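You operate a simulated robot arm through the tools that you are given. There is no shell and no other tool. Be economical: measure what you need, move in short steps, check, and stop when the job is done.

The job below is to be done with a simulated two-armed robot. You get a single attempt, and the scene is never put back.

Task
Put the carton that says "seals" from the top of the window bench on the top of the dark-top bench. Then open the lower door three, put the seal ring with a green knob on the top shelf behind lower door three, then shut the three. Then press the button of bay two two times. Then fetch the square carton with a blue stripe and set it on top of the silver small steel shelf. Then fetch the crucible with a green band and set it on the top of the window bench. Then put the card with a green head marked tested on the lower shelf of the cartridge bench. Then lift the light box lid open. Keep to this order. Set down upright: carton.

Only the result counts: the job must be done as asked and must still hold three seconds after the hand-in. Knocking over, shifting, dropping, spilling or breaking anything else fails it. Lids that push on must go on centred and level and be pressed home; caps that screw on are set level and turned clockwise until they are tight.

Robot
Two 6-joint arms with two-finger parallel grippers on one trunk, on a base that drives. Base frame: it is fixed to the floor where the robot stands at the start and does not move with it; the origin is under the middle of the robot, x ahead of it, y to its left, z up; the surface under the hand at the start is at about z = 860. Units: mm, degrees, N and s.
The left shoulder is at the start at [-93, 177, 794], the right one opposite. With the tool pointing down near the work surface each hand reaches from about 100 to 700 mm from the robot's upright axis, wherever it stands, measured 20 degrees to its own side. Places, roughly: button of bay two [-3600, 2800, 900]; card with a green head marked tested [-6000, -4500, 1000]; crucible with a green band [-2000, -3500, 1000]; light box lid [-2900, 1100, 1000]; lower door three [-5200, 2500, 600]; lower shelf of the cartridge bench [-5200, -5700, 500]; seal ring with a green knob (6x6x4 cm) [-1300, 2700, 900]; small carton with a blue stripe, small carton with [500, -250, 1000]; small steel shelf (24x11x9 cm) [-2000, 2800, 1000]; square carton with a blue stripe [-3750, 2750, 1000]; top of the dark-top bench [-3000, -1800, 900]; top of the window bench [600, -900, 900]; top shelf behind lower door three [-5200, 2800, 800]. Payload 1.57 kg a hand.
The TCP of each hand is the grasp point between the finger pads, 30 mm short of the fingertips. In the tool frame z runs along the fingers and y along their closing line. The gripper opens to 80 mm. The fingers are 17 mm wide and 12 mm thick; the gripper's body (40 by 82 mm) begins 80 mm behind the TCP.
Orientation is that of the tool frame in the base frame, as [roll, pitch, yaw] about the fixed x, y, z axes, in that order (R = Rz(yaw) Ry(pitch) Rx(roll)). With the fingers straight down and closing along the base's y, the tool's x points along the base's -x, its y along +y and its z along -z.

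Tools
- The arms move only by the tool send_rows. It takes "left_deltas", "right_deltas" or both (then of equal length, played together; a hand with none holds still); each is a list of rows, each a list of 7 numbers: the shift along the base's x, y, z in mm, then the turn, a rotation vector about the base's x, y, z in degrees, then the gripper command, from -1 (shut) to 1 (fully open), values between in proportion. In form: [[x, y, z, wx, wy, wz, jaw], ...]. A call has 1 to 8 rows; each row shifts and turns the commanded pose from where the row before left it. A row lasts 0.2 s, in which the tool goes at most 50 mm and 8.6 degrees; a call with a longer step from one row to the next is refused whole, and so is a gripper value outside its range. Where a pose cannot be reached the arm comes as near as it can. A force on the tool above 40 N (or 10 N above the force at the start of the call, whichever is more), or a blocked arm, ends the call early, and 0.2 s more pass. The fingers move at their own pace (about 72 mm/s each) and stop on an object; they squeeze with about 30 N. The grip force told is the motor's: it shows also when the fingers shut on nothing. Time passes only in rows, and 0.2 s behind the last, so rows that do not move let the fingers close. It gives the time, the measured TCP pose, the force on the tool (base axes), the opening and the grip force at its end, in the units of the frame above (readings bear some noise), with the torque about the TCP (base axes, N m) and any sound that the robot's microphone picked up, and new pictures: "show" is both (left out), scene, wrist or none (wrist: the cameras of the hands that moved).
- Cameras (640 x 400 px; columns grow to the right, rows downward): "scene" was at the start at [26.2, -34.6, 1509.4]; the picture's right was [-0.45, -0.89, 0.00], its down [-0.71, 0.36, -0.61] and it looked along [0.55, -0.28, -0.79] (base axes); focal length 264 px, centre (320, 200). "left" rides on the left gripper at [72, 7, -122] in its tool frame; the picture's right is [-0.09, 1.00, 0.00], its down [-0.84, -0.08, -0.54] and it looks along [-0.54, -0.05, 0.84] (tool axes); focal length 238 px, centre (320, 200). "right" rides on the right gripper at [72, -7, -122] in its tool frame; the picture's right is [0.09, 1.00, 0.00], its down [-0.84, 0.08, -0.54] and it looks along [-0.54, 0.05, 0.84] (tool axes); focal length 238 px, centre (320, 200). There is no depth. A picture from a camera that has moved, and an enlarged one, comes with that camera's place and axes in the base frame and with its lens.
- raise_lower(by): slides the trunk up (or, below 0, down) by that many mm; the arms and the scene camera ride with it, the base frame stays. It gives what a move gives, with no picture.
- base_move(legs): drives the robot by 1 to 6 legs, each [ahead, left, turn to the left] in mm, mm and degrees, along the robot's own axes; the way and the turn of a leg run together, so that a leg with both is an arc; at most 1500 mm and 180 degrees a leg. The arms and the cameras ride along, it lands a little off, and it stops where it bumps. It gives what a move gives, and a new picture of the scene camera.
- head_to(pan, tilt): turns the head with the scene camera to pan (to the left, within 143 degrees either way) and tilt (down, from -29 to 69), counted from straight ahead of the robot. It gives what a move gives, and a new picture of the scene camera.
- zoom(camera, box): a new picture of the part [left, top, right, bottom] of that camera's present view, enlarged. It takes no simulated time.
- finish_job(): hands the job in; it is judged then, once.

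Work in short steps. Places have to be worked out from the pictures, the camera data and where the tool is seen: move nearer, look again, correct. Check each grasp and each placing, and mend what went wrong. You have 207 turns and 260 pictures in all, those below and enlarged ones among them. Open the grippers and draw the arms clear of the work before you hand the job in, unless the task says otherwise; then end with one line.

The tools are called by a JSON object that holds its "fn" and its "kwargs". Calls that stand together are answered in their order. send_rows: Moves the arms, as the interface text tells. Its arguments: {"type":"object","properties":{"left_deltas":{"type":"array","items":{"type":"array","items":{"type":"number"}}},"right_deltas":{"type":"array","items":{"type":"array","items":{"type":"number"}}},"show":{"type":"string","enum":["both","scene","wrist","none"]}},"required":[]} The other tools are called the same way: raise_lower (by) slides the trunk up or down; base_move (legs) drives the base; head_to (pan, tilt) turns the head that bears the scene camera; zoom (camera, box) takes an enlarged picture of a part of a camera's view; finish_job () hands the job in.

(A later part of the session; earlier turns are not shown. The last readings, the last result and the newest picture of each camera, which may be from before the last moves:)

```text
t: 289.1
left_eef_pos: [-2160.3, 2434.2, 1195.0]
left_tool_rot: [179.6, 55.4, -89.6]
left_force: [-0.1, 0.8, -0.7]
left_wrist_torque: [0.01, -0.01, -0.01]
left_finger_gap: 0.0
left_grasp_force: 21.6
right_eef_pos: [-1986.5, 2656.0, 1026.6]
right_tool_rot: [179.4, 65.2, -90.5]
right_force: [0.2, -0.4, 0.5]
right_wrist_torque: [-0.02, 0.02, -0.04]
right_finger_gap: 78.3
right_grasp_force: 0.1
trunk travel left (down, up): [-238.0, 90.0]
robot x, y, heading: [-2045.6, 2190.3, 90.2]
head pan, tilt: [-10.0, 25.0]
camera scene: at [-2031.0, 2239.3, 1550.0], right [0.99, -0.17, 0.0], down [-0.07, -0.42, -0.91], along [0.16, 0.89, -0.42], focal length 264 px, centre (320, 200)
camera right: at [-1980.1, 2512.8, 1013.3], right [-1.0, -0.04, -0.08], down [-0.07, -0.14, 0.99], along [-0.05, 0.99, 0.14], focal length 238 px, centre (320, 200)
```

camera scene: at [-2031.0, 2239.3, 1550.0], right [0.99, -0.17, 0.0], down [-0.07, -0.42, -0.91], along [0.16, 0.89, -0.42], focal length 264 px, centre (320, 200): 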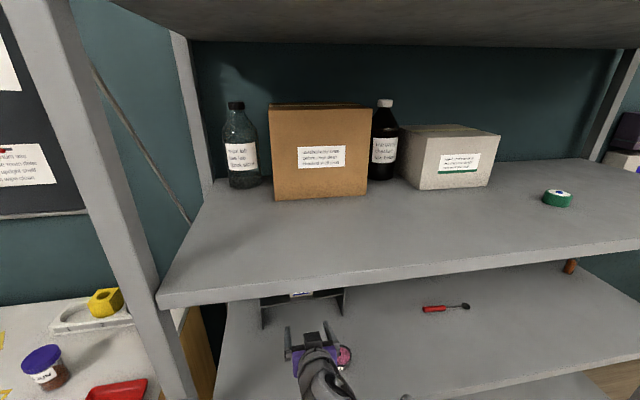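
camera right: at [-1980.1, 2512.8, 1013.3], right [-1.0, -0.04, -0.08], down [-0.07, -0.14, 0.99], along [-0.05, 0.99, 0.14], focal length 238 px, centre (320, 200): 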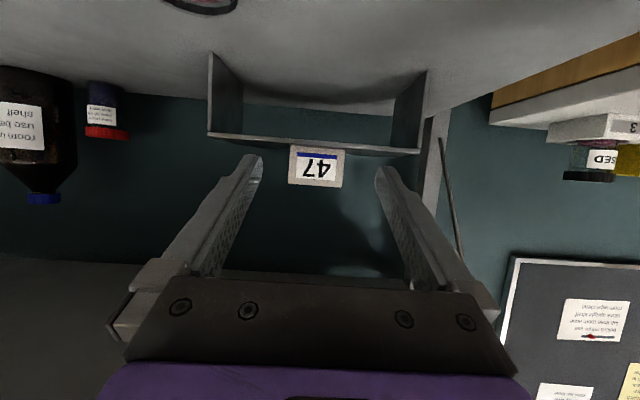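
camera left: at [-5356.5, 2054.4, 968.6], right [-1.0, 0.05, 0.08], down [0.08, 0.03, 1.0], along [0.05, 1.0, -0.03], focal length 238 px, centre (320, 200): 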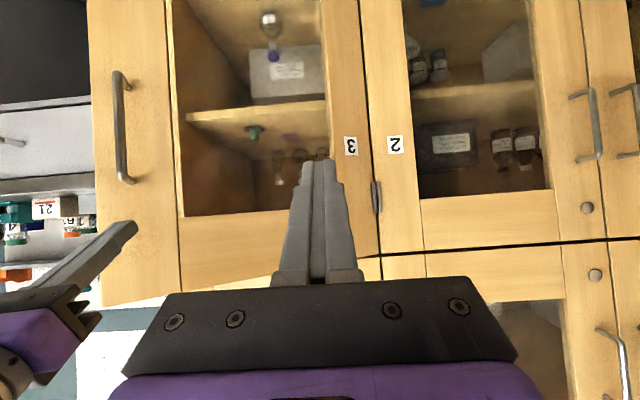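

Carton 47 stands on the small steel shelf. I back out of the rack, then bring both tools to a tucked tool-down pose.

{"fn": "base_move", "kwargs": {"legs": [[-450, 0, 0]]}}

{"fn": "send_rows", "kwargs": {"left_deltas": [[0, 15, 0, -7, 0, 0, 0], [0, 15, 0, -7, 0, 0, 0], [0, 15, 0, -7, 0, 0, 0], [0, 15, 0, -7, 0, 0, 0], [0, 15, 0, -7, 0, 0, 0], [0, 15, 0, -7, 0, 0, 0], [0, 15, 0, -7, 0, 0, 0], [0, 15, 0, -6.4, 0, 0, 0]], "right_deltas": [[20, -15, 15, -8.1, 0, 0, 1], [20, -15, 15, -8.1, 0, 0, 1], [20, -15, 15, -8.1, 0, 0, 1], [20, -15, 15, -8.1, 0, 0, 1], [20, -15, 15, -8.1, 0, 0, 1], [20, -15, 15, -8.1, 0, 0, 1], [20, -15, 15, -8.1, 0, 0, 1], [20, -15, 15, -8.1, 0, 0, 1]], "show": "none"}}

{"fn": "base_move", "kwargs": {"legs": [[0, -1500, 0], [0, -200, 0]]}}

```text
t: 291.8
left_eef_pos: [-2158.6, 1987.5, 1195.2]
left_tool_rot: [179.8, 55.4, -89.7]
left_force: [0.1, 0.7, 1.1]
left_wrist_torque: [0.01, -0.01, 0.0]
left_finger_gap: 0.0
left_grasp_force: 20.8
right_eef_pos: [-1985.8, 2208.0, 1024.6]
right_tool_rot: [179.4, 65.2, -90.5]
right_force: [-0.3, 0.3, 0.0]
right_wrist_torque: [0.03, -0.01, 0.01]
right_finger_gap: 78.0
right_grasp_force: 0.0
trunk travel left (down, up): [-238.0, 90.0]
robot x, y, heading: [-2045.6, 1744.5, 90.1]
head pan, tilt: [-10.0, 25.0]
camera scene: at [-2030.8, 1792.8, 1550.0], right [0.98, -0.17, 0.0], down [-0.07, -0.42, -0.91], along [0.16, 0.89, -0.42], focal length 264 px, centre (320, 200)
```

scene: 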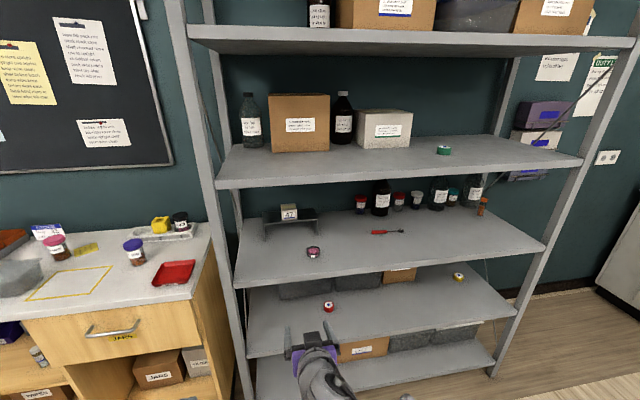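

```text
t: 293.6
left_eef_pos: [-2160.5, 2110.0, 1194.8]
left_tool_rot: [179.5, -0.2, -89.7]
left_force: [-0.2, 0.0, 0.5]
left_wrist_torque: [-0.05, -0.01, -0.01]
left_finger_gap: 39.9
left_grasp_force: 0.1
right_eef_pos: [-1826.2, 2091.0, 1147.4]
right_tool_rot: [179.8, 0.1, -90.3]
right_force: [-0.4, 0.0, 0.2]
right_wrist_torque: [-0.07, 0.08, -0.03]
right_finger_gap: 80.0
right_grasp_force: 0.0
trunk travel left (down, up): [-238.0, 90.0]
robot x, y, heading: [-2046.6, 1740.9, 90.2]
head pan, tilt: [-10.0, 25.0]
```

```text
t: 308.8
left_eef_pos: [-477.9, 2125.0, 1194.5]
left_tool_rot: [179.3, -0.1, -88.5]
left_force: [0.0, 0.0, -0.3]
left_wrist_torque: [-0.01, 0.05, -0.02]
left_finger_gap: 40.0
left_grasp_force: 0.0
right_eef_pos: [-143.8, 2113.0, 1146.8]
right_tool_rot: [179.9, 0.4, -89.0]
right_force: [-0.2, -1.2, 0.0]
right_wrist_torque: [0.02, -0.01, 0.02]
right_finger_gap: 80.0
right_grasp_force: 0.0
trunk travel left (down, up): [-238.0, 90.0]
robot x, y, heading: [-356.2, 1760.3, 91.0]
head pan, tilt: [-10.0, 25.0]
camera scene: at [-341.7, 1812.8, 1550.0], right [0.99, -0.15, 0.0], down [-0.06, -0.42, -0.91], along [0.14, 0.9, -0.42], focal length 264 px, centre (320, 200)
```

scene: 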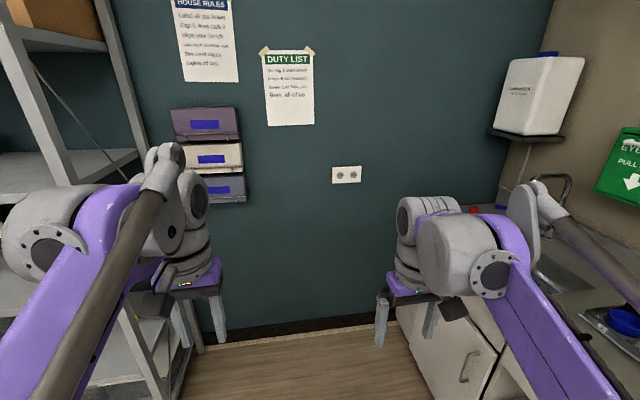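

All clear. I back south along the passage, then turn to face the bench with the crucible.

{"fn": "base_move", "kwargs": {"legs": [[-1500, 100, -1], [-1500, 0, 0], [-900, 0, 0], [0, 0, 90]]}}

{"fn": "head_to", "kwargs": {"pan": 30, "tilt": 20}}

```text
refused: leg 1 is longer than a leg can be; nothing moved
```

```text
t: 309.9
left_eef_pos: [-477.6, 2124.6, 1195.4]
left_tool_rot: [179.3, 0.0, -88.5]
left_force: [0.0, -0.1, 0.4]
left_wrist_torque: [-0.01, -0.05, 0.01]
left_finger_gap: 40.1
left_grasp_force: 0.1
right_eef_pos: [-143.3, 2113.2, 1146.7]
right_tool_rot: [180.0, 0.4, -89.1]
right_force: [-0.5, -0.1, -0.3]
right_wrist_torque: [0.01, -0.02, 0.04]
right_finger_gap: 80.1
right_grasp_force: 0.1
trunk travel left (down, up): [-238.0, 90.0]
robot x, y, heading: [-356.7, 1761.4, 91.2]
head pan, tilt: [30.0, 20.0]
camera scene: at [-404.0, 1801.4, 1558.0], right [0.86, 0.52, 0.0], down [0.18, -0.29, -0.94], along [-0.49, 0.8, -0.34], focal length 264 px, centre (320, 200)
```

scene: 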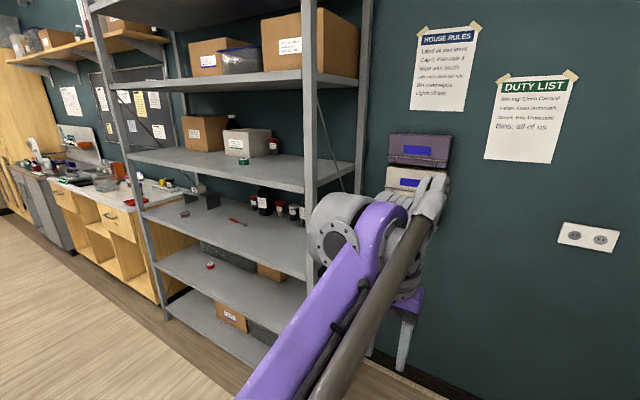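

{"fn": "base_move", "kwargs": {"legs": [[-1450, 100, -1], [-1500, 0, 0], [-950, 0, 0], [0, 0, 90]]}}

{"fn": "head_to", "kwargs": {"pan": 30, "tilt": 20}}

```text
t: 332.8
left_eef_pos: [-820.3, -2311.3, 1194.6]
left_tool_rot: [179.4, -0.1, 3.8]
left_force: [-1.0, 0.4, -0.1]
left_wrist_torque: [0.03, -0.03, 0.03]
left_finger_gap: 40.0
left_grasp_force: 0.1
right_eef_pos: [-823.1, -1976.8, 1147.6]
right_tool_rot: [179.9, 0.4, 3.4]
right_force: [-0.1, -1.3, -0.2]
right_wrist_torque: [-0.01, -0.01, -0.01]
right_finger_gap: 79.6
right_grasp_force: 0.1
trunk travel left (down, up): [-238.0, 90.0]
robot x, y, heading: [-464.1, -2175.2, -176.4]
head pan, tilt: [30.0, 20.0]
camera scene: at [-501.4, -2224.7, 1558.0], right [-0.55, 0.83, 0.0], down [0.28, 0.19, -0.94], along [-0.78, -0.52, -0.34], focal length 264 px, centre (320, 200)
```

scene: 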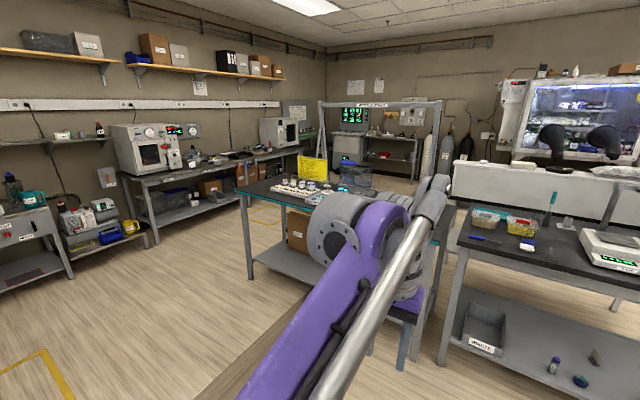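

```text
t: 333.4
left_eef_pos: [-821.2, -2312.1, 1193.8]
left_tool_rot: [179.4, -0.1, 3.8]
left_force: [0.2, 0.2, -0.2]
left_wrist_torque: [0.01, 0.01, 0.01]
left_finger_gap: 40.0
left_grasp_force: 0.0
right_eef_pos: [-821.3, -1976.8, 1148.0]
right_tool_rot: [179.8, 0.4, 3.4]
right_force: [0.4, -0.2, 0.5]
right_wrist_torque: [0.02, -0.03, -0.03]
right_finger_gap: 80.0
right_grasp_force: 0.0
trunk travel left (down, up): [-238.0, 90.0]
robot x, y, heading: [-465.5, -2176.3, -176.5]
head pan, tilt: [30.0, 20.0]
camera scene: at [-501.4, -2224.7, 1558.0], right [-0.55, 0.83, 0.0], down [0.28, 0.19, -0.94], along [-0.78, -0.52, -0.34], focal length 264 px, centre (320, 200)
```

scene: 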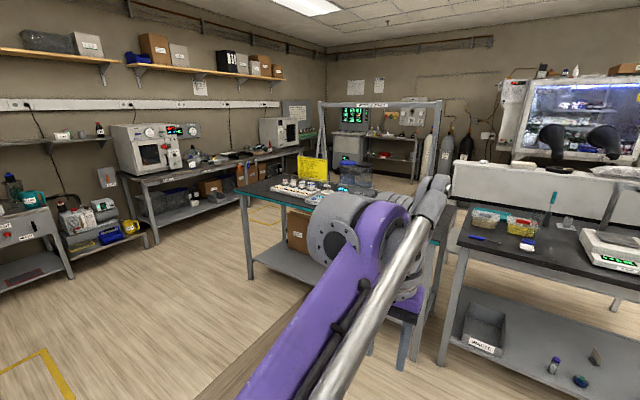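

I drive toward the teal-edged bench where the crucible should be.

{"fn": "base_move", "kwargs": {"legs": [[830, 1130, -3.5]]}}

{"fn": "head_to", "kwargs": {"pan": 0, "tilt": 35}}

```text
t: 343.3
left_eef_pos: [-1671.9, -3353.1, 1195.0]
left_tool_rot: [179.4, 0.0, -3.9]
left_force: [-0.1, 0.0, 0.3]
left_wrist_torque: [0.02, -0.02, -0.01]
left_finger_gap: 40.1
left_grasp_force: 0.0
right_eef_pos: [-1629.0, -3021.8, 1146.2]
right_tool_rot: [179.9, 0.4, -4.3]
right_force: [0.2, -0.8, -0.3]
right_wrist_torque: [-0.05, 0.01, -0.02]
right_finger_gap: 79.7
right_grasp_force: 0.1
trunk travel left (down, up): [-238.0, 90.0]
robot x, y, heading: [-1300.5, -3265.1, 175.8]
head pan, tilt: [30.0, 20.0]
camera scene: at [-1343.8, -3309.8, 1558.0], right [-0.44, 0.9, 0.0], down [0.31, 0.15, -0.94], along [-0.85, -0.41, -0.34], focal length 264 px, centre (320, 200)
```

scene: 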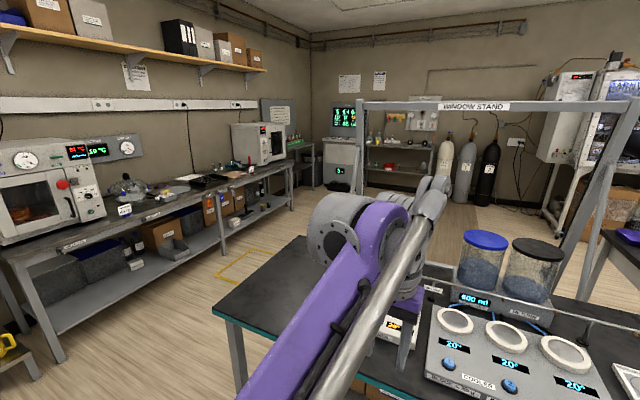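

```text
t: 344.3
left_eef_pos: [-1672.0, -3353.8, 1195.9]
left_tool_rot: [179.4, -0.1, -4.0]
left_force: [0.1, 0.4, -0.9]
left_wrist_torque: [-0.05, 0.04, -0.01]
left_finger_gap: 40.1
left_grasp_force: 0.1
right_eef_pos: [-1629.4, -3021.4, 1147.6]
right_tool_rot: [179.9, 0.5, -4.3]
right_force: [-1.0, -0.3, 0.1]
right_wrist_torque: [0.01, 0.01, 0.01]
right_finger_gap: 80.0
right_grasp_force: 0.1
trunk travel left (down, up): [-238.0, 90.0]
robot x, y, heading: [-1299.3, -3261.5, 175.9]
head pan, tilt: [0.0, 35.0]
camera scene: at [-1347.9, -3262.9, 1534.2], right [0.07, 1.0, 0.0], down [0.57, -0.04, -0.82], along [-0.82, 0.06, -0.57], focal length 264 px, centre (320, 200)
```

scene: 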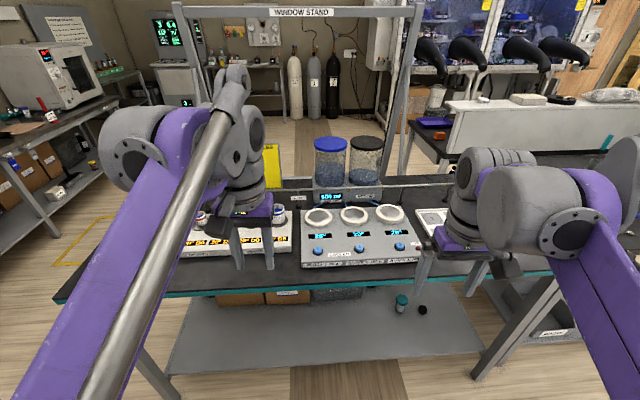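

Crucibles seem to stand at the station on the left, partly hidden by the left arm. I zoom in.

{"fn": "zoom", "kwargs": {"camera": "scene", "box": [140, 140, 440, 300]}}

{"fn": "zoom", "kwargs": {"camera": "left", "box": [0, 0, 640, 400]}}

```text
2.13 times, centred on (290, 220) of scene
camera zoom: at [-1347.9, -3262.9, 1534.2], right [0.07, 1.0, 0.0], down [0.57, -0.04, -0.82], along [-0.82, 0.06, -0.57], focal length 564 px, centre (384, 157)
```

zoom: 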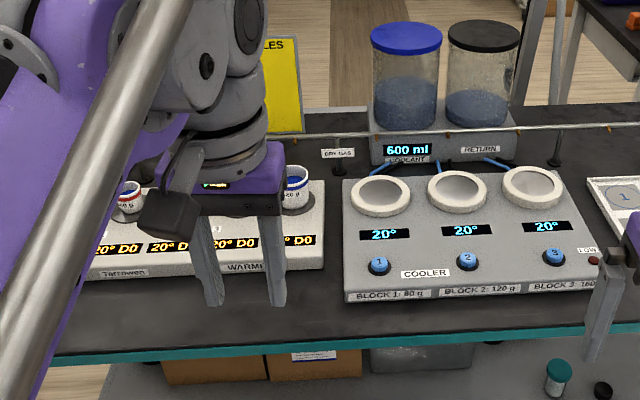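

```text
1.00 times, centred on (320, 200) of left (not enlarged: the box is as wide or as high as the picture)
camera zoom: at [-1600.4, -3362.7, 1317.2], right [-0.16, -0.99, 0.01], down [-0.83, 0.14, 0.54], along [-0.53, 0.08, -0.84], focal length 238 px, centre (320, 200)
```

zoom: 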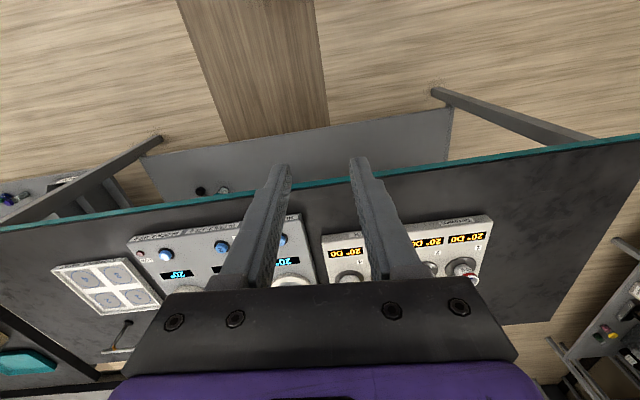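

Crucibles sit in the "warmer" block; the middle is hidden. I shift the base 200 mm left so the left arm no longer blocks it, and look.

{"fn": "base_move", "kwargs": {"legs": [[0, 330, 4]]}}

{"fn": "zoom", "kwargs": {"camera": "scene", "box": [180, 130, 500, 310]}}

```text
t: 347.8
left_eef_pos: [-1676.3, -3719.8, 1195.2]
left_tool_rot: [179.4, -0.1, 0.4]
left_force: [0.0, -0.4, 0.2]
left_wrist_torque: [0.02, -0.01, -0.01]
left_finger_gap: 40.0
left_grasp_force: 0.0
right_eef_pos: [-1658.5, -3385.6, 1147.8]
right_tool_rot: [179.9, 0.4, -0.1]
right_force: [0.4, -0.4, -0.6]
right_wrist_torque: [0.0, -0.01, 0.01]
right_finger_gap: 80.1
right_grasp_force: 0.0
trunk travel left (down, up): [-238.0, 90.0]
robot x, y, heading: [-1314.0, -3603.9, -180.0]
head pan, tilt: [0.0, 35.0]
camera scene: at [-1359.6, -3606.3, 1534.2], right [0.0, 1.0, 0.0], down [0.57, 0.0, -0.82], along [-0.82, 0.0, -0.57], focal length 264 px, centre (320, 200)
```

scene: 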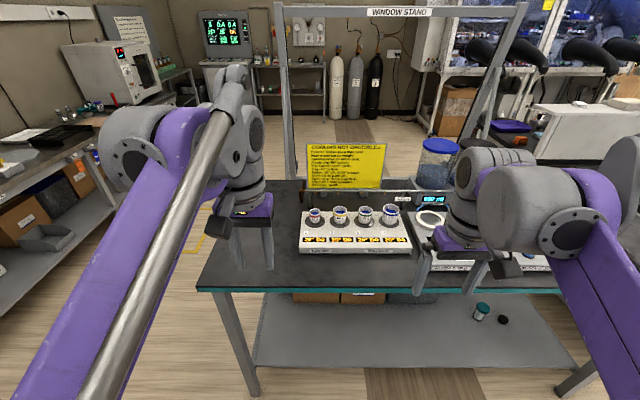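

```text
2.00 times, centred on (340, 220) of scene
camera zoom: at [-1359.6, -3606.3, 1534.2], right [0.0, 1.0, 0.0], down [0.57, 0.0, -0.82], along [-0.82, 0.0, -0.57], focal length 528 px, centre (280, 160)
```

zoom: 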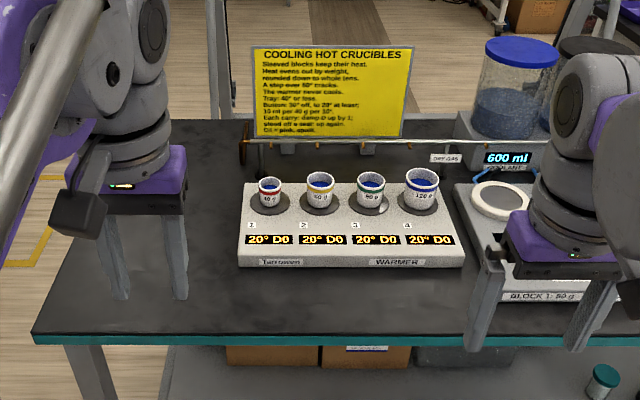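

Crucible 3 has the green band (20°, D0). I read the sign to be sure about handling limits.

{"fn": "zoom", "kwargs": {"camera": "scene", "box": [300, 138, 392, 196]}}

{"fn": "zoom", "kwargs": {"camera": "scene", "box": [290, 195, 420, 275]}}

```text
6.90 times, centred on (346, 167) of scene
camera zoom: at [-1359.6, -3606.3, 1534.2], right [0.0, 1.0, 0.0], down [0.57, 0.0, -0.82], along [-0.82, 0.0, -0.57], focal length 1822 px, centre (141, 428)
```

zoom: 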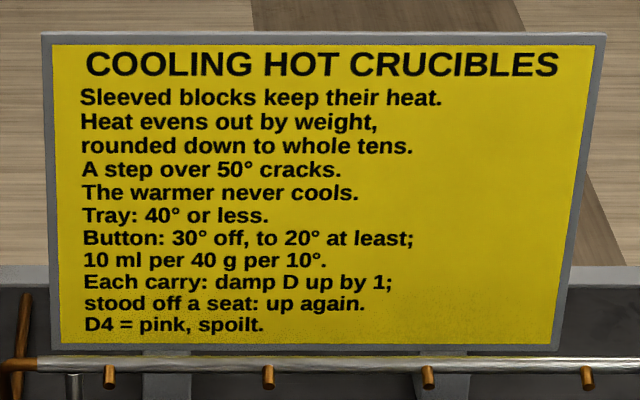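

```text
4.92 times, centred on (355, 235) of scene
camera zoom: at [-1359.6, -3606.3, 1534.2], right [0.0, 1.0, 0.0], down [0.57, 0.0, -0.82], along [-0.82, 0.0, -0.57], focal length 1301 px, centre (148, 28)
```

zoom: 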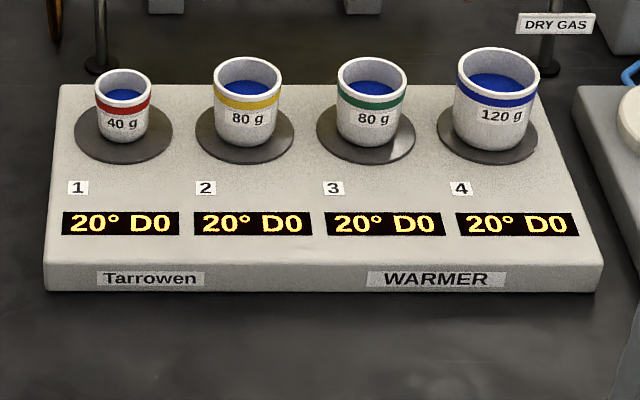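

Crucible 3 (green) is at 20°, D0; one carry and one set-down is within the limit. It stands near [-2096, -3447]. I roll ahead 225 mm.

{"fn": "base_move", "kwargs": {"legs": [[225, 0, 0]]}}

{"fn": "send_rows", "kwargs": {"right_deltas": [[-30, -30, 0, 0, 0, 0, 1], [-30, -30, 0, 0, 0, 0, 1]], "show": "wrist"}}

```text
t: 349.5
left_eef_pos: [-1895.2, -3719.0, 1195.0]
left_tool_rot: [179.4, -0.1, 0.4]
left_force: [-0.3, -0.3, -0.7]
left_wrist_torque: [0.0, -0.01, 0.03]
left_finger_gap: 40.0
left_grasp_force: 0.1
right_eef_pos: [-1877.7, -3385.6, 1146.5]
right_tool_rot: [179.8, 0.3, -0.2]
right_force: [0.6, -0.4, -0.1]
right_wrist_torque: [0.0, -0.02, -0.01]
right_finger_gap: 80.1
right_grasp_force: 0.0
trunk travel left (down, up): [-238.0, 90.0]
robot x, y, heading: [-1530.3, -3606.2, -179.6]
head pan, tilt: [0.0, 35.0]
camera scene: at [-1579.1, -3606.6, 1534.2], right [0.0, 1.0, 0.0], down [0.57, 0.0, -0.82], along [-0.82, 0.0, -0.57], focal length 264 px, centre (320, 200)
```

scene: 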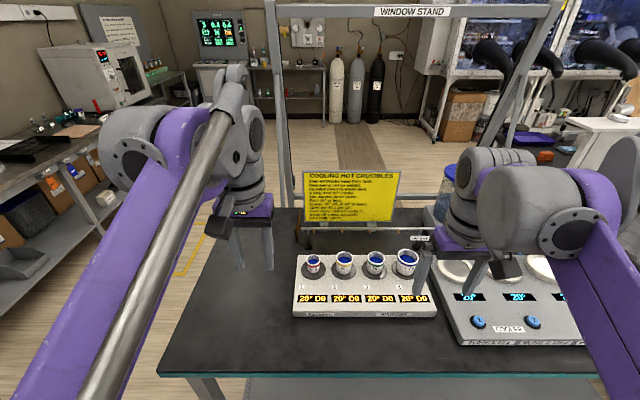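

```text
t: 350.1
left_eef_pos: [-1897.2, -3719.8, 1196.0]
left_tool_rot: [179.5, -0.1, 0.3]
left_force: [-0.6, -0.5, 0.4]
left_wrist_torque: [0.02, -0.04, 0.03]
left_finger_gap: 40.1
left_grasp_force: 0.2
right_eef_pos: [-1938.3, -3447.0, 1146.4]
right_tool_rot: [179.9, 0.2, -0.2]
right_force: [-0.6, 0.7, -0.2]
right_wrist_torque: [-0.02, -0.05, 0.0]
right_finger_gap: 80.0
right_grasp_force: 0.1
trunk travel left (down, up): [-238.0, 90.0]
robot x, y, heading: [-1530.6, -3603.0, -180.0]
head pan, tilt: [0.0, 35.0]
camera right: at [-1865.1, -3441.4, 1269.2], right [0.09, -1.0, 0.0], down [-0.83, -0.07, 0.55], along [-0.54, -0.05, -0.84], focal length 238 px, centre (320, 200)
```

right: 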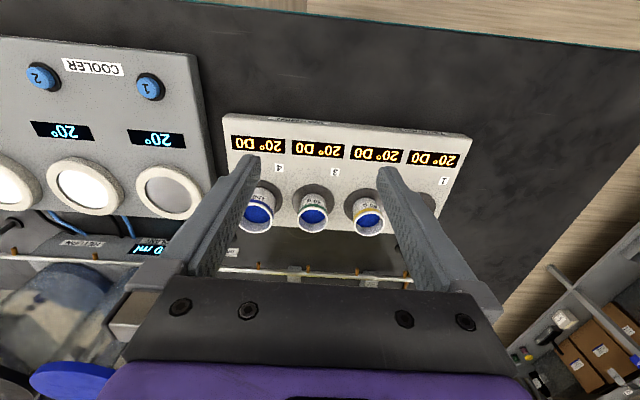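

Green crucible rim at about [-2088, -3450, ~980]. I move closer for a refined view.

{"fn": "send_rows", "kwargs": {"right_deltas": [[-35, -1, -25, 0, 0, 0, 0.6], [-35, -1, -25, 0, 0, 0, 0.6], [0, 0, -25, 0, 0, 0, 0.6]], "show": "both"}}

```text
t: 350.9
left_eef_pos: [-1894.7, -3719.8, 1193.8]
left_tool_rot: [179.4, 0.0, 0.2]
left_force: [0.7, -0.2, -0.4]
left_wrist_torque: [0.0, 0.0, -0.03]
left_finger_gap: 39.8
left_grasp_force: 0.0
right_eef_pos: [-2005.7, -3447.7, 1071.7]
right_tool_rot: [179.9, 0.5, -0.1]
right_force: [0.2, -1.0, -0.7]
right_wrist_torque: [-0.02, 0.02, 0.0]
right_finger_gap: 64.0
right_grasp_force: 0.1
trunk travel left (down, up): [-238.0, 90.0]
robot x, y, heading: [-1532.0, -3602.2, -179.8]
head pan, tilt: [0.0, 35.0]
camera scene: at [-1578.1, -3606.3, 1534.2], right [0.0, 1.0, 0.0], down [0.57, 0.0, -0.82], along [-0.82, 0.0, -0.57], focal length 264 px, centre (320, 200)
camera right: at [-1934.3, -3441.4, 1193.1], right [0.09, -1.0, 0.0], down [-0.83, -0.07, 0.55], along [-0.55, -0.05, -0.84], focal length 238 px, centre (320, 200)
```

scene: 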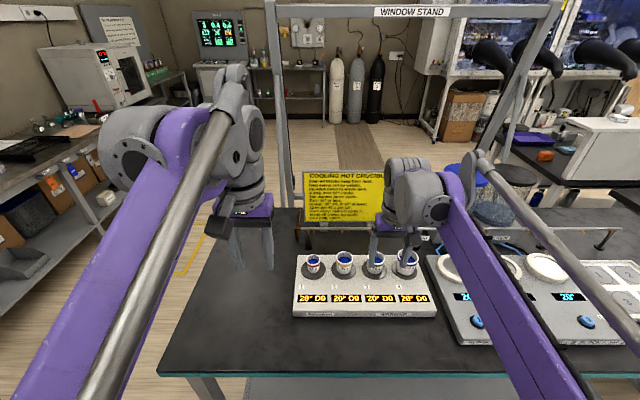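
right: 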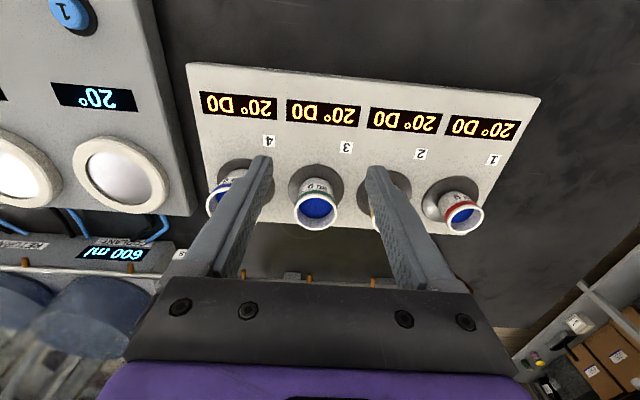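

Refined: centre ≈[-2090, -3451], rim z≈970. I go over it with tips just above the rim and check.

{"fn": "send_rows", "kwargs": {"right_deltas": [[-40, -2, -10, 0, 0, 0, 0.65], [-44, -2, -15, 0, 0, 0, 0.65], [0, 0, -30, 0, 0, 0, 0.65]], "show": "both"}}

{"fn": "zoom", "kwargs": {"camera": "scene", "box": [300, 190, 460, 310]}}

```text
t: 351.7
left_eef_pos: [-1893.7, -3720.1, 1195.1]
left_tool_rot: [179.4, 0.0, 0.3]
left_force: [0.3, 0.6, 1.0]
left_wrist_torque: [0.01, 0.01, 0.0]
left_finger_gap: 40.2
left_grasp_force: 0.1
right_eef_pos: [-2091.1, -3450.3, 1016.2]
right_tool_rot: [179.9, 0.5, -0.2]
right_force: [0.6, 0.0, -0.1]
right_wrist_torque: [-0.01, 0.0, 0.02]
right_finger_gap: 65.8
right_grasp_force: 0.1
trunk travel left (down, up): [-238.0, 90.0]
robot x, y, heading: [-1530.8, -3605.7, -179.6]
head pan, tilt: [0.0, 35.0]
camera scene: at [-1577.8, -3606.6, 1534.2], right [0.0, 1.0, 0.0], down [0.57, 0.0, -0.82], along [-0.82, 0.0, -0.57], focal length 264 px, centre (320, 200)
camera right: at [-2018.9, -3444.6, 1138.6], right [0.09, -1.0, 0.0], down [-0.83, -0.07, 0.55], along [-0.55, -0.05, -0.84], focal length 238 px, centre (320, 200)
```

scene: 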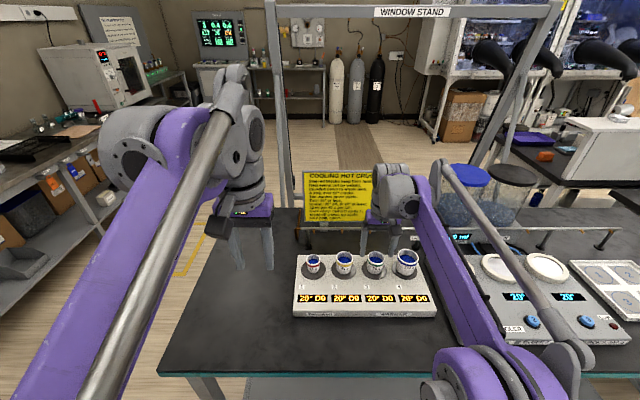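
right: 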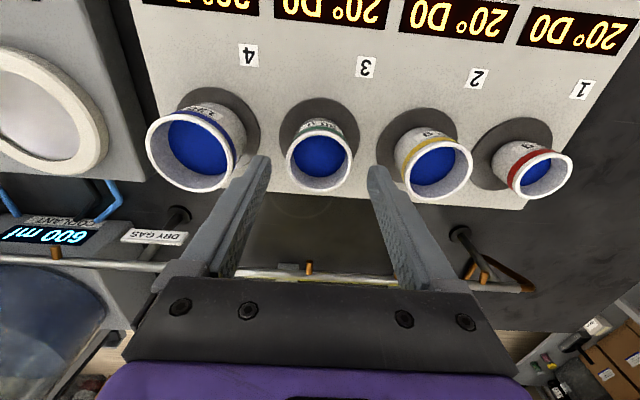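

```text
3.33 times, centred on (380, 250) of scene
camera zoom: at [-1577.8, -3606.6, 1534.2], right [0.0, 1.0, 0.0], down [0.57, 0.0, -0.82], along [-0.82, 0.0, -0.57], focal length 881 px, centre (120, 33)
```

zoom: 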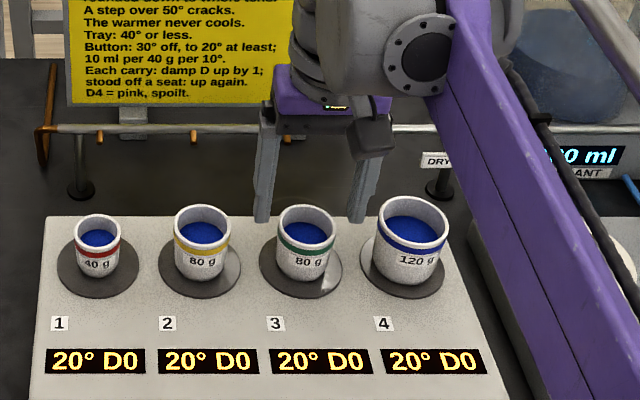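

Alignment is good within a few mm. I shift 4 mm further and lower around the crucible, then close gently.

{"fn": "send_rows", "kwargs": {"right_deltas": [[-4, 0, -20, 0, 0, 0, 0.65], [0, 0, -20, 0, 0, 0, 0.65], [0, 0, -14, 0, 0, 0, 0.65]], "show": "both"}}

{"fn": "zoom", "kwargs": {"camera": "scene", "box": [300, 190, 460, 310]}}

```text
t: 352.5
left_eef_pos: [-1894.0, -3720.9, 1195.3]
left_tool_rot: [179.4, 0.1, 0.3]
left_force: [-0.7, -0.1, -0.1]
left_wrist_torque: [-0.01, -0.03, 0.01]
left_finger_gap: 40.2
left_grasp_force: 0.1
right_eef_pos: [-2094.3, -3452.0, 963.1]
right_tool_rot: [-179.9, 0.6, -0.2]
right_force: [-10.2, 0.9, 27.2]
right_wrist_torque: [1.05, 0.14, 0.13]
right_finger_gap: 66.5
right_grasp_force: 0.1
trunk travel left (down, up): [-238.0, 90.0]
robot x, y, heading: [-1529.6, -3607.0, -179.6]
head pan, tilt: [0.0, 35.0]
camera scene: at [-1577.6, -3607.5, 1534.6], right [0.0, 1.0, 0.0], down [0.57, 0.0, -0.82], along [-0.82, 0.0, -0.57], focal length 264 px, centre (320, 200)
camera right: at [-2021.8, -3446.8, 1084.8], right [0.09, -1.0, 0.0], down [-0.83, -0.07, 0.55], along [-0.55, -0.05, -0.83], focal length 238 px, centre (320, 200)
```

scene: 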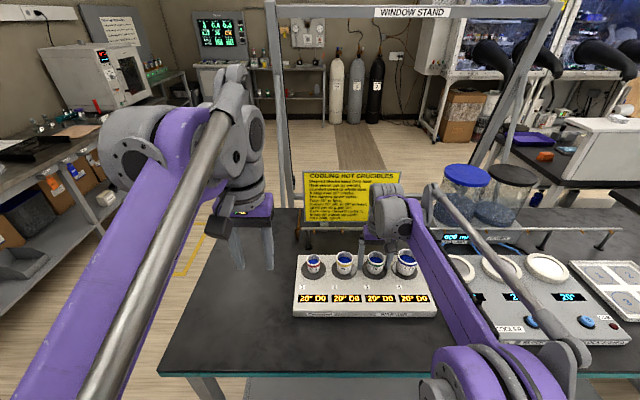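
right: 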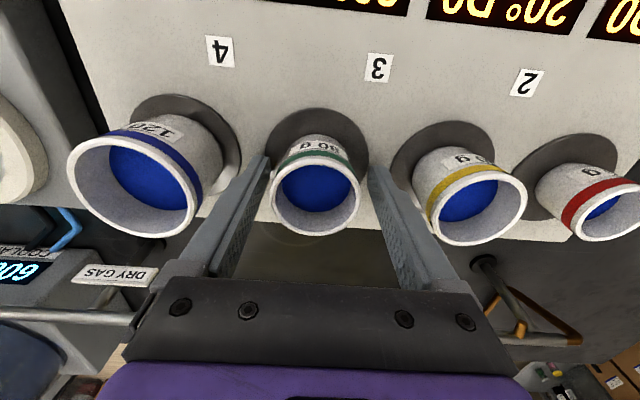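

```text
3.33 times, centred on (380, 250) of scene
camera zoom: at [-1577.6, -3607.5, 1534.6], right [0.0, 1.0, 0.0], down [0.57, 0.0, -0.82], along [-0.82, 0.0, -0.57], focal length 881 px, centre (120, 33)
```

zoom: 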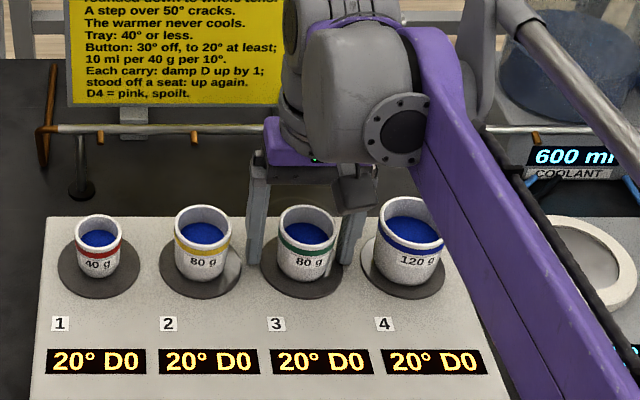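

The fingertips touch the block (z≈933). I raise 4 mm and close on the crucible.

{"fn": "send_rows", "kwargs": {"right_deltas": [[0, 0, 5, 0, 0, 0, 0.65], [0, 0, 0, 0, 0, 0, -1], [0, 0, 0, 0, 0, 0, -1], [0, 0, 0, 0, 0, 0, -1]], "show": "wrist"}}

```text
t: 353.5
left_eef_pos: [-1895.0, -3719.4, 1195.7]
left_tool_rot: [179.4, -0.1, 0.3]
left_force: [-0.2, 0.1, 1.4]
left_wrist_torque: [-0.03, -0.02, 0.0]
left_finger_gap: 39.9
left_grasp_force: 0.1
right_eef_pos: [-2095.3, -3452.0, 966.7]
right_tool_rot: [179.9, 0.3, -0.2]
right_force: [0.3, 0.1, 0.3]
right_wrist_torque: [-0.03, -0.01, -0.01]
right_finger_gap: 46.7
right_grasp_force: 30.4
trunk travel left (down, up): [-238.0, 90.0]
robot x, y, heading: [-1528.2, -3605.5, -180.1]
head pan, tilt: [0.0, 35.0]
camera right: at [-2022.4, -3446.0, 1088.8], right [0.09, -1.0, 0.0], down [-0.83, -0.07, 0.55], along [-0.55, -0.05, -0.84], focal length 238 px, centre (320, 200)
```

right: 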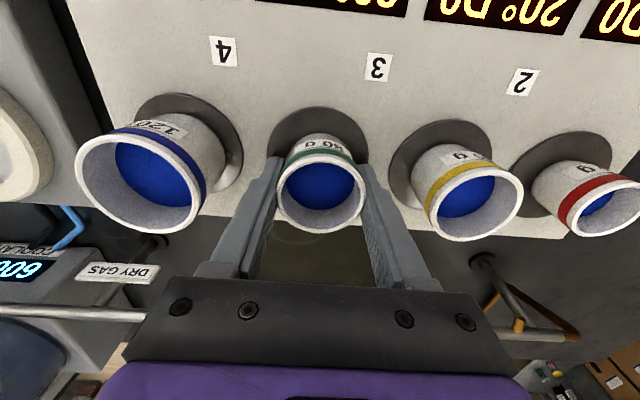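

Crucible gripped (46.7 mm). I lift straight up smoothly and draw back.

{"fn": "send_rows", "kwargs": {"right_deltas": [[0, 0, 12, 0, 0, 0, -1], [0, 0, 25, 0, 0, 0, -1], [0, 0, 35, 0, 0, 0, -1], [0, 0, 35, 0, 0, 0, -1], [10, 5, 35, 0, 0, 0, -1], [25, 10, 20, 0, 0, 0, -1], [35, 10, 0, 0, 0, 0, -1], [30, 10, 0, 0, 0, 0, -1]], "show": "both"}}

```text
t: 355.3
left_eef_pos: [-1894.5, -3719.8, 1195.2]
left_tool_rot: [179.4, 0.1, 0.3]
left_force: [-0.7, 0.2, -0.2]
left_wrist_torque: [-0.01, 0.0, 0.01]
left_finger_gap: 39.8
left_grasp_force: 0.1
right_eef_pos: [-1991.7, -3419.2, 1131.1]
right_tool_rot: [179.8, 0.5, -0.3]
right_force: [0.2, -0.9, -0.7]
right_wrist_torque: [-0.03, 0.03, 0.01]
right_finger_gap: 46.5
right_grasp_force: 30.3
trunk travel left (down, up): [-238.0, 90.0]
robot x, y, heading: [-1526.9, -3604.4, -179.9]
head pan, tilt: [0.0, 35.0]
camera scene: at [-1577.7, -3606.4, 1534.2], right [0.0, 1.0, 0.0], down [0.57, 0.0, -0.82], along [-0.82, 0.0, -0.57], focal length 264 px, centre (320, 200)
camera right: at [-1919.5, -3413.2, 1252.5], right [0.09, -1.0, 0.0], down [-0.83, -0.07, 0.55], along [-0.55, -0.05, -0.84], focal length 238 px, centre (320, 200)
```

scene: 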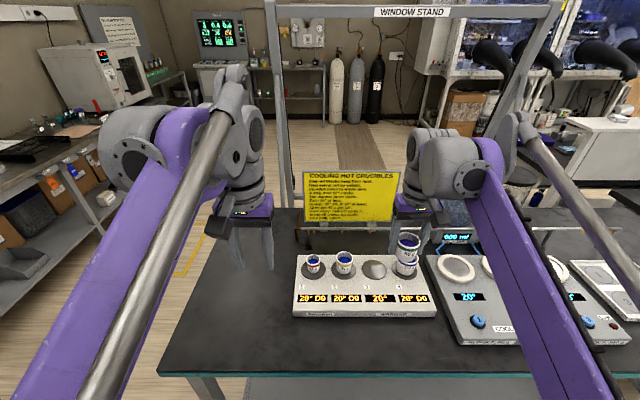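
right: 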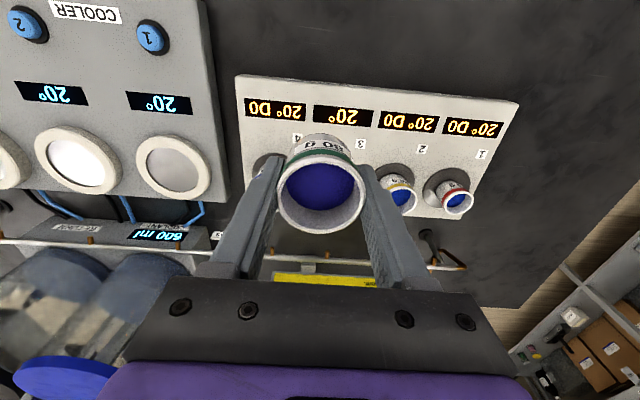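

The green-band crucible is out; the neighbours are untouched. I back off, turn around and drive to the window bench.

{"fn": "base_move", "kwargs": {"legs": [[-450, 0, 0], [0, 0, 90], [0, 0, 90], [300, 1430, 0], [300, 1400, 0]]}}

{"fn": "head_to", "kwargs": {"pan": 0, "tilt": 35}}

```text
t: 389.7
left_eef_pos: [6.8, -724.3, 1194.7]
left_tool_rot: [179.4, 0.0, 178.3]
left_force: [-1.1, -1.0, -0.4]
left_wrist_torque: [0.01, -0.01, -0.01]
left_finger_gap: 39.8
left_grasp_force: 0.0
right_eef_pos: [92.6, -1029.0, 1129.5]
right_tool_rot: [179.9, 0.4, 177.8]
right_force: [0.2, -0.8, -0.5]
right_wrist_torque: [0.02, 0.03, 0.0]
right_finger_gap: 46.7
right_grasp_force: 29.9
trunk travel left (down, up): [-238.0, 90.0]
robot x, y, heading: [-365.1, -824.1, -1.8]
head pan, tilt: [0.0, 35.0]
camera scene: at [-315.8, -827.6, 1534.2], right [-0.03, -1.0, 0.0], down [-0.57, 0.02, -0.82], along [0.82, -0.03, -0.57], focal length 264 px, centre (320, 200)
```

scene: 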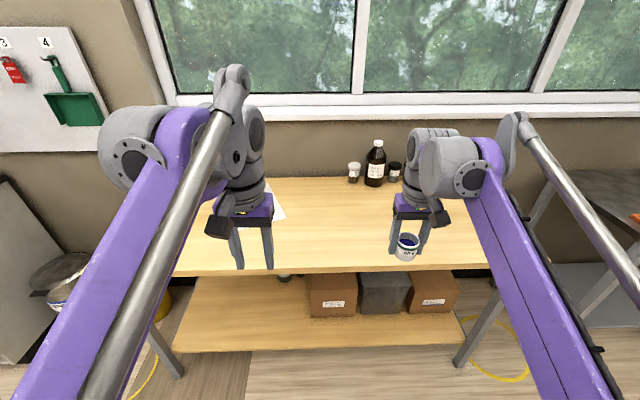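

```text
t: 390.3
left_eef_pos: [4.7, -724.7, 1196.0]
left_tool_rot: [179.4, -0.1, 178.3]
left_force: [-0.8, -0.1, -1.0]
left_wrist_torque: [-0.02, -0.02, 0.02]
left_finger_gap: 40.1
left_grasp_force: 0.0
right_eef_pos: [91.5, -1028.0, 1130.1]
right_tool_rot: [180.0, 0.4, 177.9]
right_force: [0.1, 0.7, -1.5]
right_wrist_torque: [-0.01, -0.03, 0.01]
right_finger_gap: 46.5
right_grasp_force: 30.0
trunk travel left (down, up): [-238.0, 90.0]
robot x, y, heading: [-361.9, -824.0, -1.9]
head pan, tilt: [0.0, 35.0]
camera scene: at [-315.8, -827.6, 1534.2], right [-0.03, -1.0, 0.0], down [-0.57, 0.02, -0.82], along [0.82, -0.03, -0.57], focal length 264 px, centre (320, 200)
```

scene: 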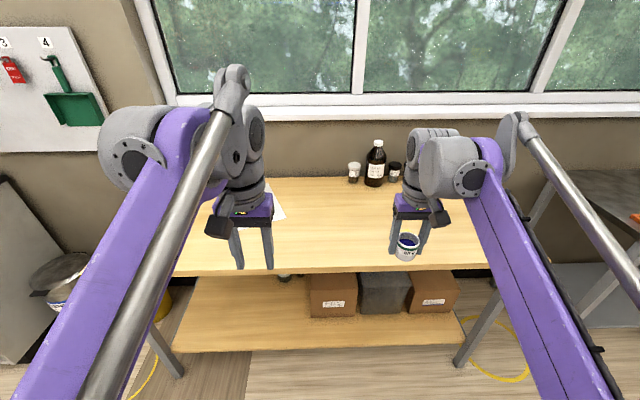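

The middle of the bench is free. I roll forward so the crucible hangs over about [435, -925].

{"fn": "base_move", "kwargs": {"legs": [[340, 90, 1.9]]}}

{"fn": "send_rows", "kwargs": {"right_deltas": [[0, 0, -30, 0, 0, 0, -1], [0, 0, -35, 0, 0, 0, -1], [0, 0, -35, 0, 0, 0, -1], [0, 0, -35, 0, 0, 0, -1], [0, 0, -30, 0, 0, 0, -1], [0, 0, -20, 0, 0, 0, -1]], "show": "both"}}

```text
t: 392.6
left_eef_pos: [351.5, -620.8, 1194.2]
left_tool_rot: [179.4, -0.1, -179.6]
left_force: [0.1, -0.5, 0.7]
left_wrist_torque: [0.01, 0.02, 0.01]
left_finger_gap: 40.0
left_grasp_force: 0.0
right_eef_pos: [448.7, -922.7, 1130.9]
right_tool_rot: [180.0, 0.3, 179.9]
right_force: [-0.6, 0.0, -0.6]
right_wrist_torque: [0.01, 0.0, -0.02]
right_finger_gap: 46.8
right_grasp_force: 30.6
trunk travel left (down, up): [-238.0, 90.0]
robot x, y, heading: [-14.5, -738.5, 0.1]
head pan, tilt: [0.0, 35.0]
camera scene: at [34.4, -736.6, 1534.2], right [0.0, -1.0, 0.0], down [-0.57, 0.0, -0.82], along [0.82, 0.0, -0.57], focal length 264 px, centre (320, 200)
```

scene: 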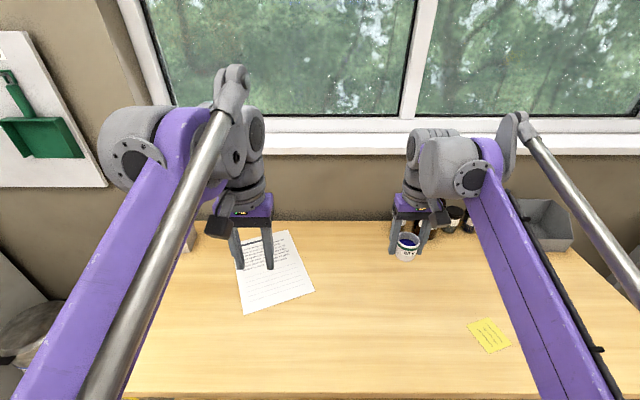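

```text
t: 394.0
left_eef_pos: [351.7, -620.1, 1194.9]
left_tool_rot: [179.4, -0.1, -179.6]
left_force: [-0.1, -0.7, 0.5]
left_wrist_torque: [0.01, -0.01, 0.03]
left_finger_gap: 40.0
left_grasp_force: 0.1
right_eef_pos: [448.5, -921.3, 946.4]
right_tool_rot: [179.8, 0.4, 179.9]
right_force: [0.1, -0.1, -0.3]
right_wrist_torque: [-0.01, 0.02, 0.0]
right_finger_gap: 46.9
right_grasp_force: 29.4
trunk travel left (down, up): [-238.0, 90.0]
robot x, y, heading: [-15.9, -739.0, -0.3]
head pan, tilt: [0.0, 35.0]
camera scene: at [34.3, -736.7, 1534.2], right [0.0, -1.0, 0.0], down [-0.57, 0.0, -0.82], along [0.82, 0.0, -0.57], focal length 264 px, centre (320, 200)
camera right: at [374.4, -929.1, 1067.0], right [-0.09, 1.0, 0.0], down [0.83, 0.07, 0.55], along [0.54, 0.05, -0.84], focal length 238 px, centre (320, 200)
```

scene: 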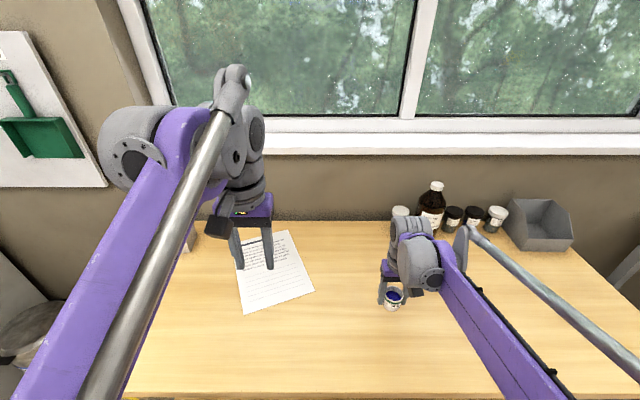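
right: 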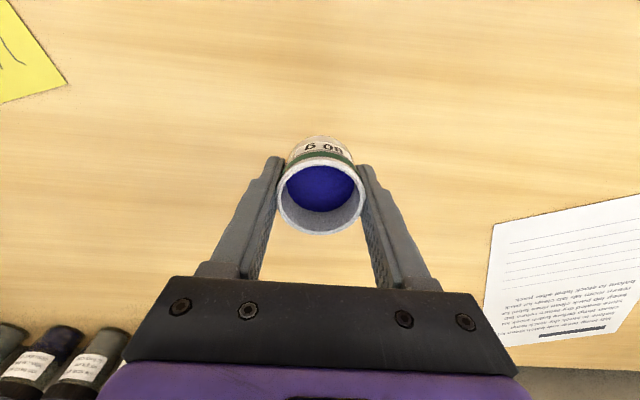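

Clear spot. I lower gently until the crucible touches.

{"fn": "send_rows", "kwargs": {"right_deltas": [[0, 0, -20, 0, 0, 0, -1], [0, 0, -15, 0, 0, 0, -1], [0, 0, -5, 0, 0, 0, -1], [0, 0, -3, 0, 0, 0, -1], [0, 0, -3, 0, 0, 0, -1], [0, 0, -2, 0, 0, 0, -1], [0, 0, -2, 0, 0, 0, -1]], "show": "none"}}

```text
t: 395.6
left_eef_pos: [351.3, -621.1, 1195.0]
left_tool_rot: [179.4, -0.1, -179.6]
left_force: [-0.5, -0.4, -0.2]
left_wrist_torque: [-0.02, 0.01, -0.04]
left_finger_gap: 40.0
left_grasp_force: 0.0
right_eef_pos: [449.4, -921.7, 894.9]
right_tool_rot: [179.9, 0.3, 179.8]
right_force: [0.1, 0.6, -1.0]
right_wrist_torque: [0.05, 0.02, 0.02]
right_finger_gap: 46.5
right_grasp_force: 30.0
trunk travel left (down, up): [-238.0, 90.0]
robot x, y, heading: [-12.1, -736.3, -0.1]
head pan, tilt: [0.0, 35.0]
```

{"fn": "send_rows", "kwargs": {"right_deltas": [[0, 0, -2, 0, 0, 0, -1], [0, 0, -2, 0, 0, 0, -1], [0, 0, -2, 0, 0, 0, -1], [0, 0, -2, 0, 0, 0, -1]], "show": "wrist"}}

```text
t: 396.6
left_eef_pos: [350.1, -620.8, 1194.7]
left_tool_rot: [179.5, 0.0, -179.6]
left_force: [0.0, 0.3, 0.2]
left_wrist_torque: [0.02, -0.03, 0.0]
left_finger_gap: 39.8
left_grasp_force: 0.1
right_eef_pos: [448.7, -922.5, 889.3]
right_tool_rot: [-180.0, 0.6, 179.9]
right_force: [-1.6, 0.0, 18.3]
right_wrist_torque: [-0.26, 0.21, -0.1]
right_finger_gap: 46.6
right_grasp_force: 29.7
trunk travel left (down, up): [-238.0, 90.0]
robot x, y, heading: [-11.4, -735.7, -0.3]
head pan, tilt: [0.0, 35.0]
stopped in row 4 (right hand): the force on the tool passed its limit at 45 N (the readings are from after the stop); the commanded pose is now the measured one
camera right: at [374.9, -929.8, 1012.1], right [-0.09, 1.0, 0.0], down [0.83, 0.08, 0.55], along [0.55, 0.05, -0.84], focal length 238 px, centre (320, 200)
```

right: 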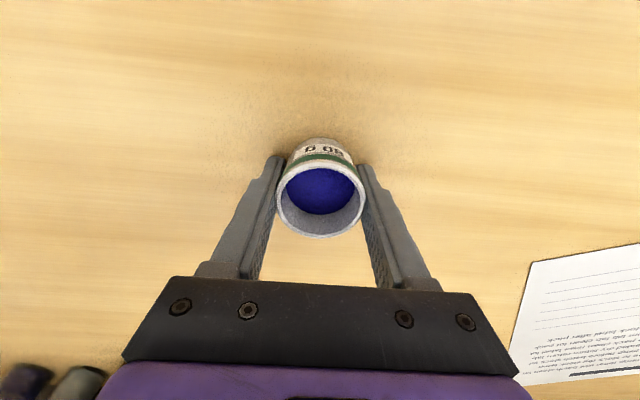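

It is down on the bench. I unload 1.5 mm, open, and rise.

{"fn": "send_rows", "kwargs": {"right_deltas": [[0, 0, 1, 0, 0, 0, -1], [0, 0, 0.5, 0, 0, 0, 0.3], [0, 0, 0, 0, 0, 0, 0.6], [0, 0, 0, 0, 0, 0, 0.6], [0, 0, 25, 0, 0, 0, 0.6], [0, 0, 45, 0, 0, 0, 0.6], [0, 0, 45, 0, 0, 0, 0.6], [-20, 0, 40, 0, 0, 0, 0.6]], "show": "both"}}

```text
t: 398.4
left_eef_pos: [349.6, -621.2, 1194.2]
left_tool_rot: [179.5, 0.0, -179.7]
left_force: [-0.6, 1.0, -0.6]
left_wrist_torque: [-0.02, 0.0, 0.01]
left_finger_gap: 39.5
left_grasp_force: 0.1
right_eef_pos: [427.2, -923.4, 1048.9]
right_tool_rot: [179.9, 0.4, 179.9]
right_force: [0.5, 0.0, 0.3]
right_wrist_torque: [0.0, -0.03, -0.01]
right_finger_gap: 64.2
right_grasp_force: 0.0
trunk travel left (down, up): [-238.0, 90.0]
robot x, y, heading: [-12.0, -736.4, 0.1]
head pan, tilt: [0.0, 35.0]
camera scene: at [32.6, -736.5, 1534.2], right [0.0, -1.0, 0.0], down [-0.57, 0.0, -0.82], along [0.82, 0.0, -0.57], focal length 264 px, centre (320, 200)
camera right: at [353.7, -930.6, 1169.8], right [-0.09, 1.0, 0.0], down [0.83, 0.08, 0.55], along [0.55, 0.05, -0.84], focal length 238 px, centre (320, 200)
```

scene: 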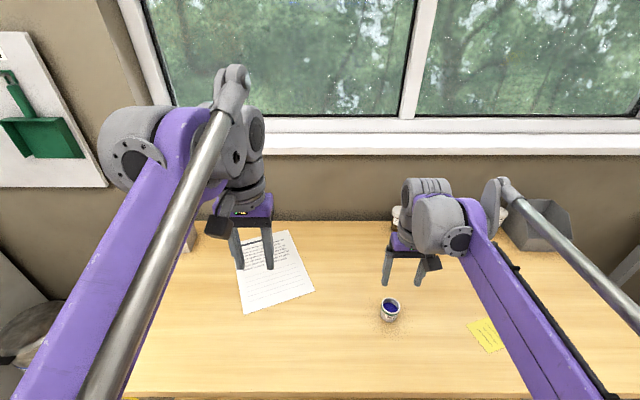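
right: 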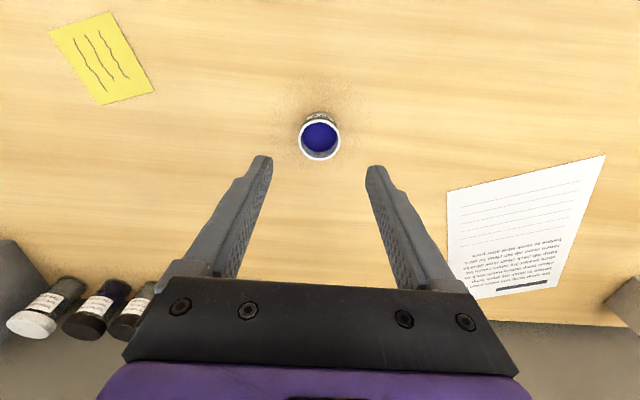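

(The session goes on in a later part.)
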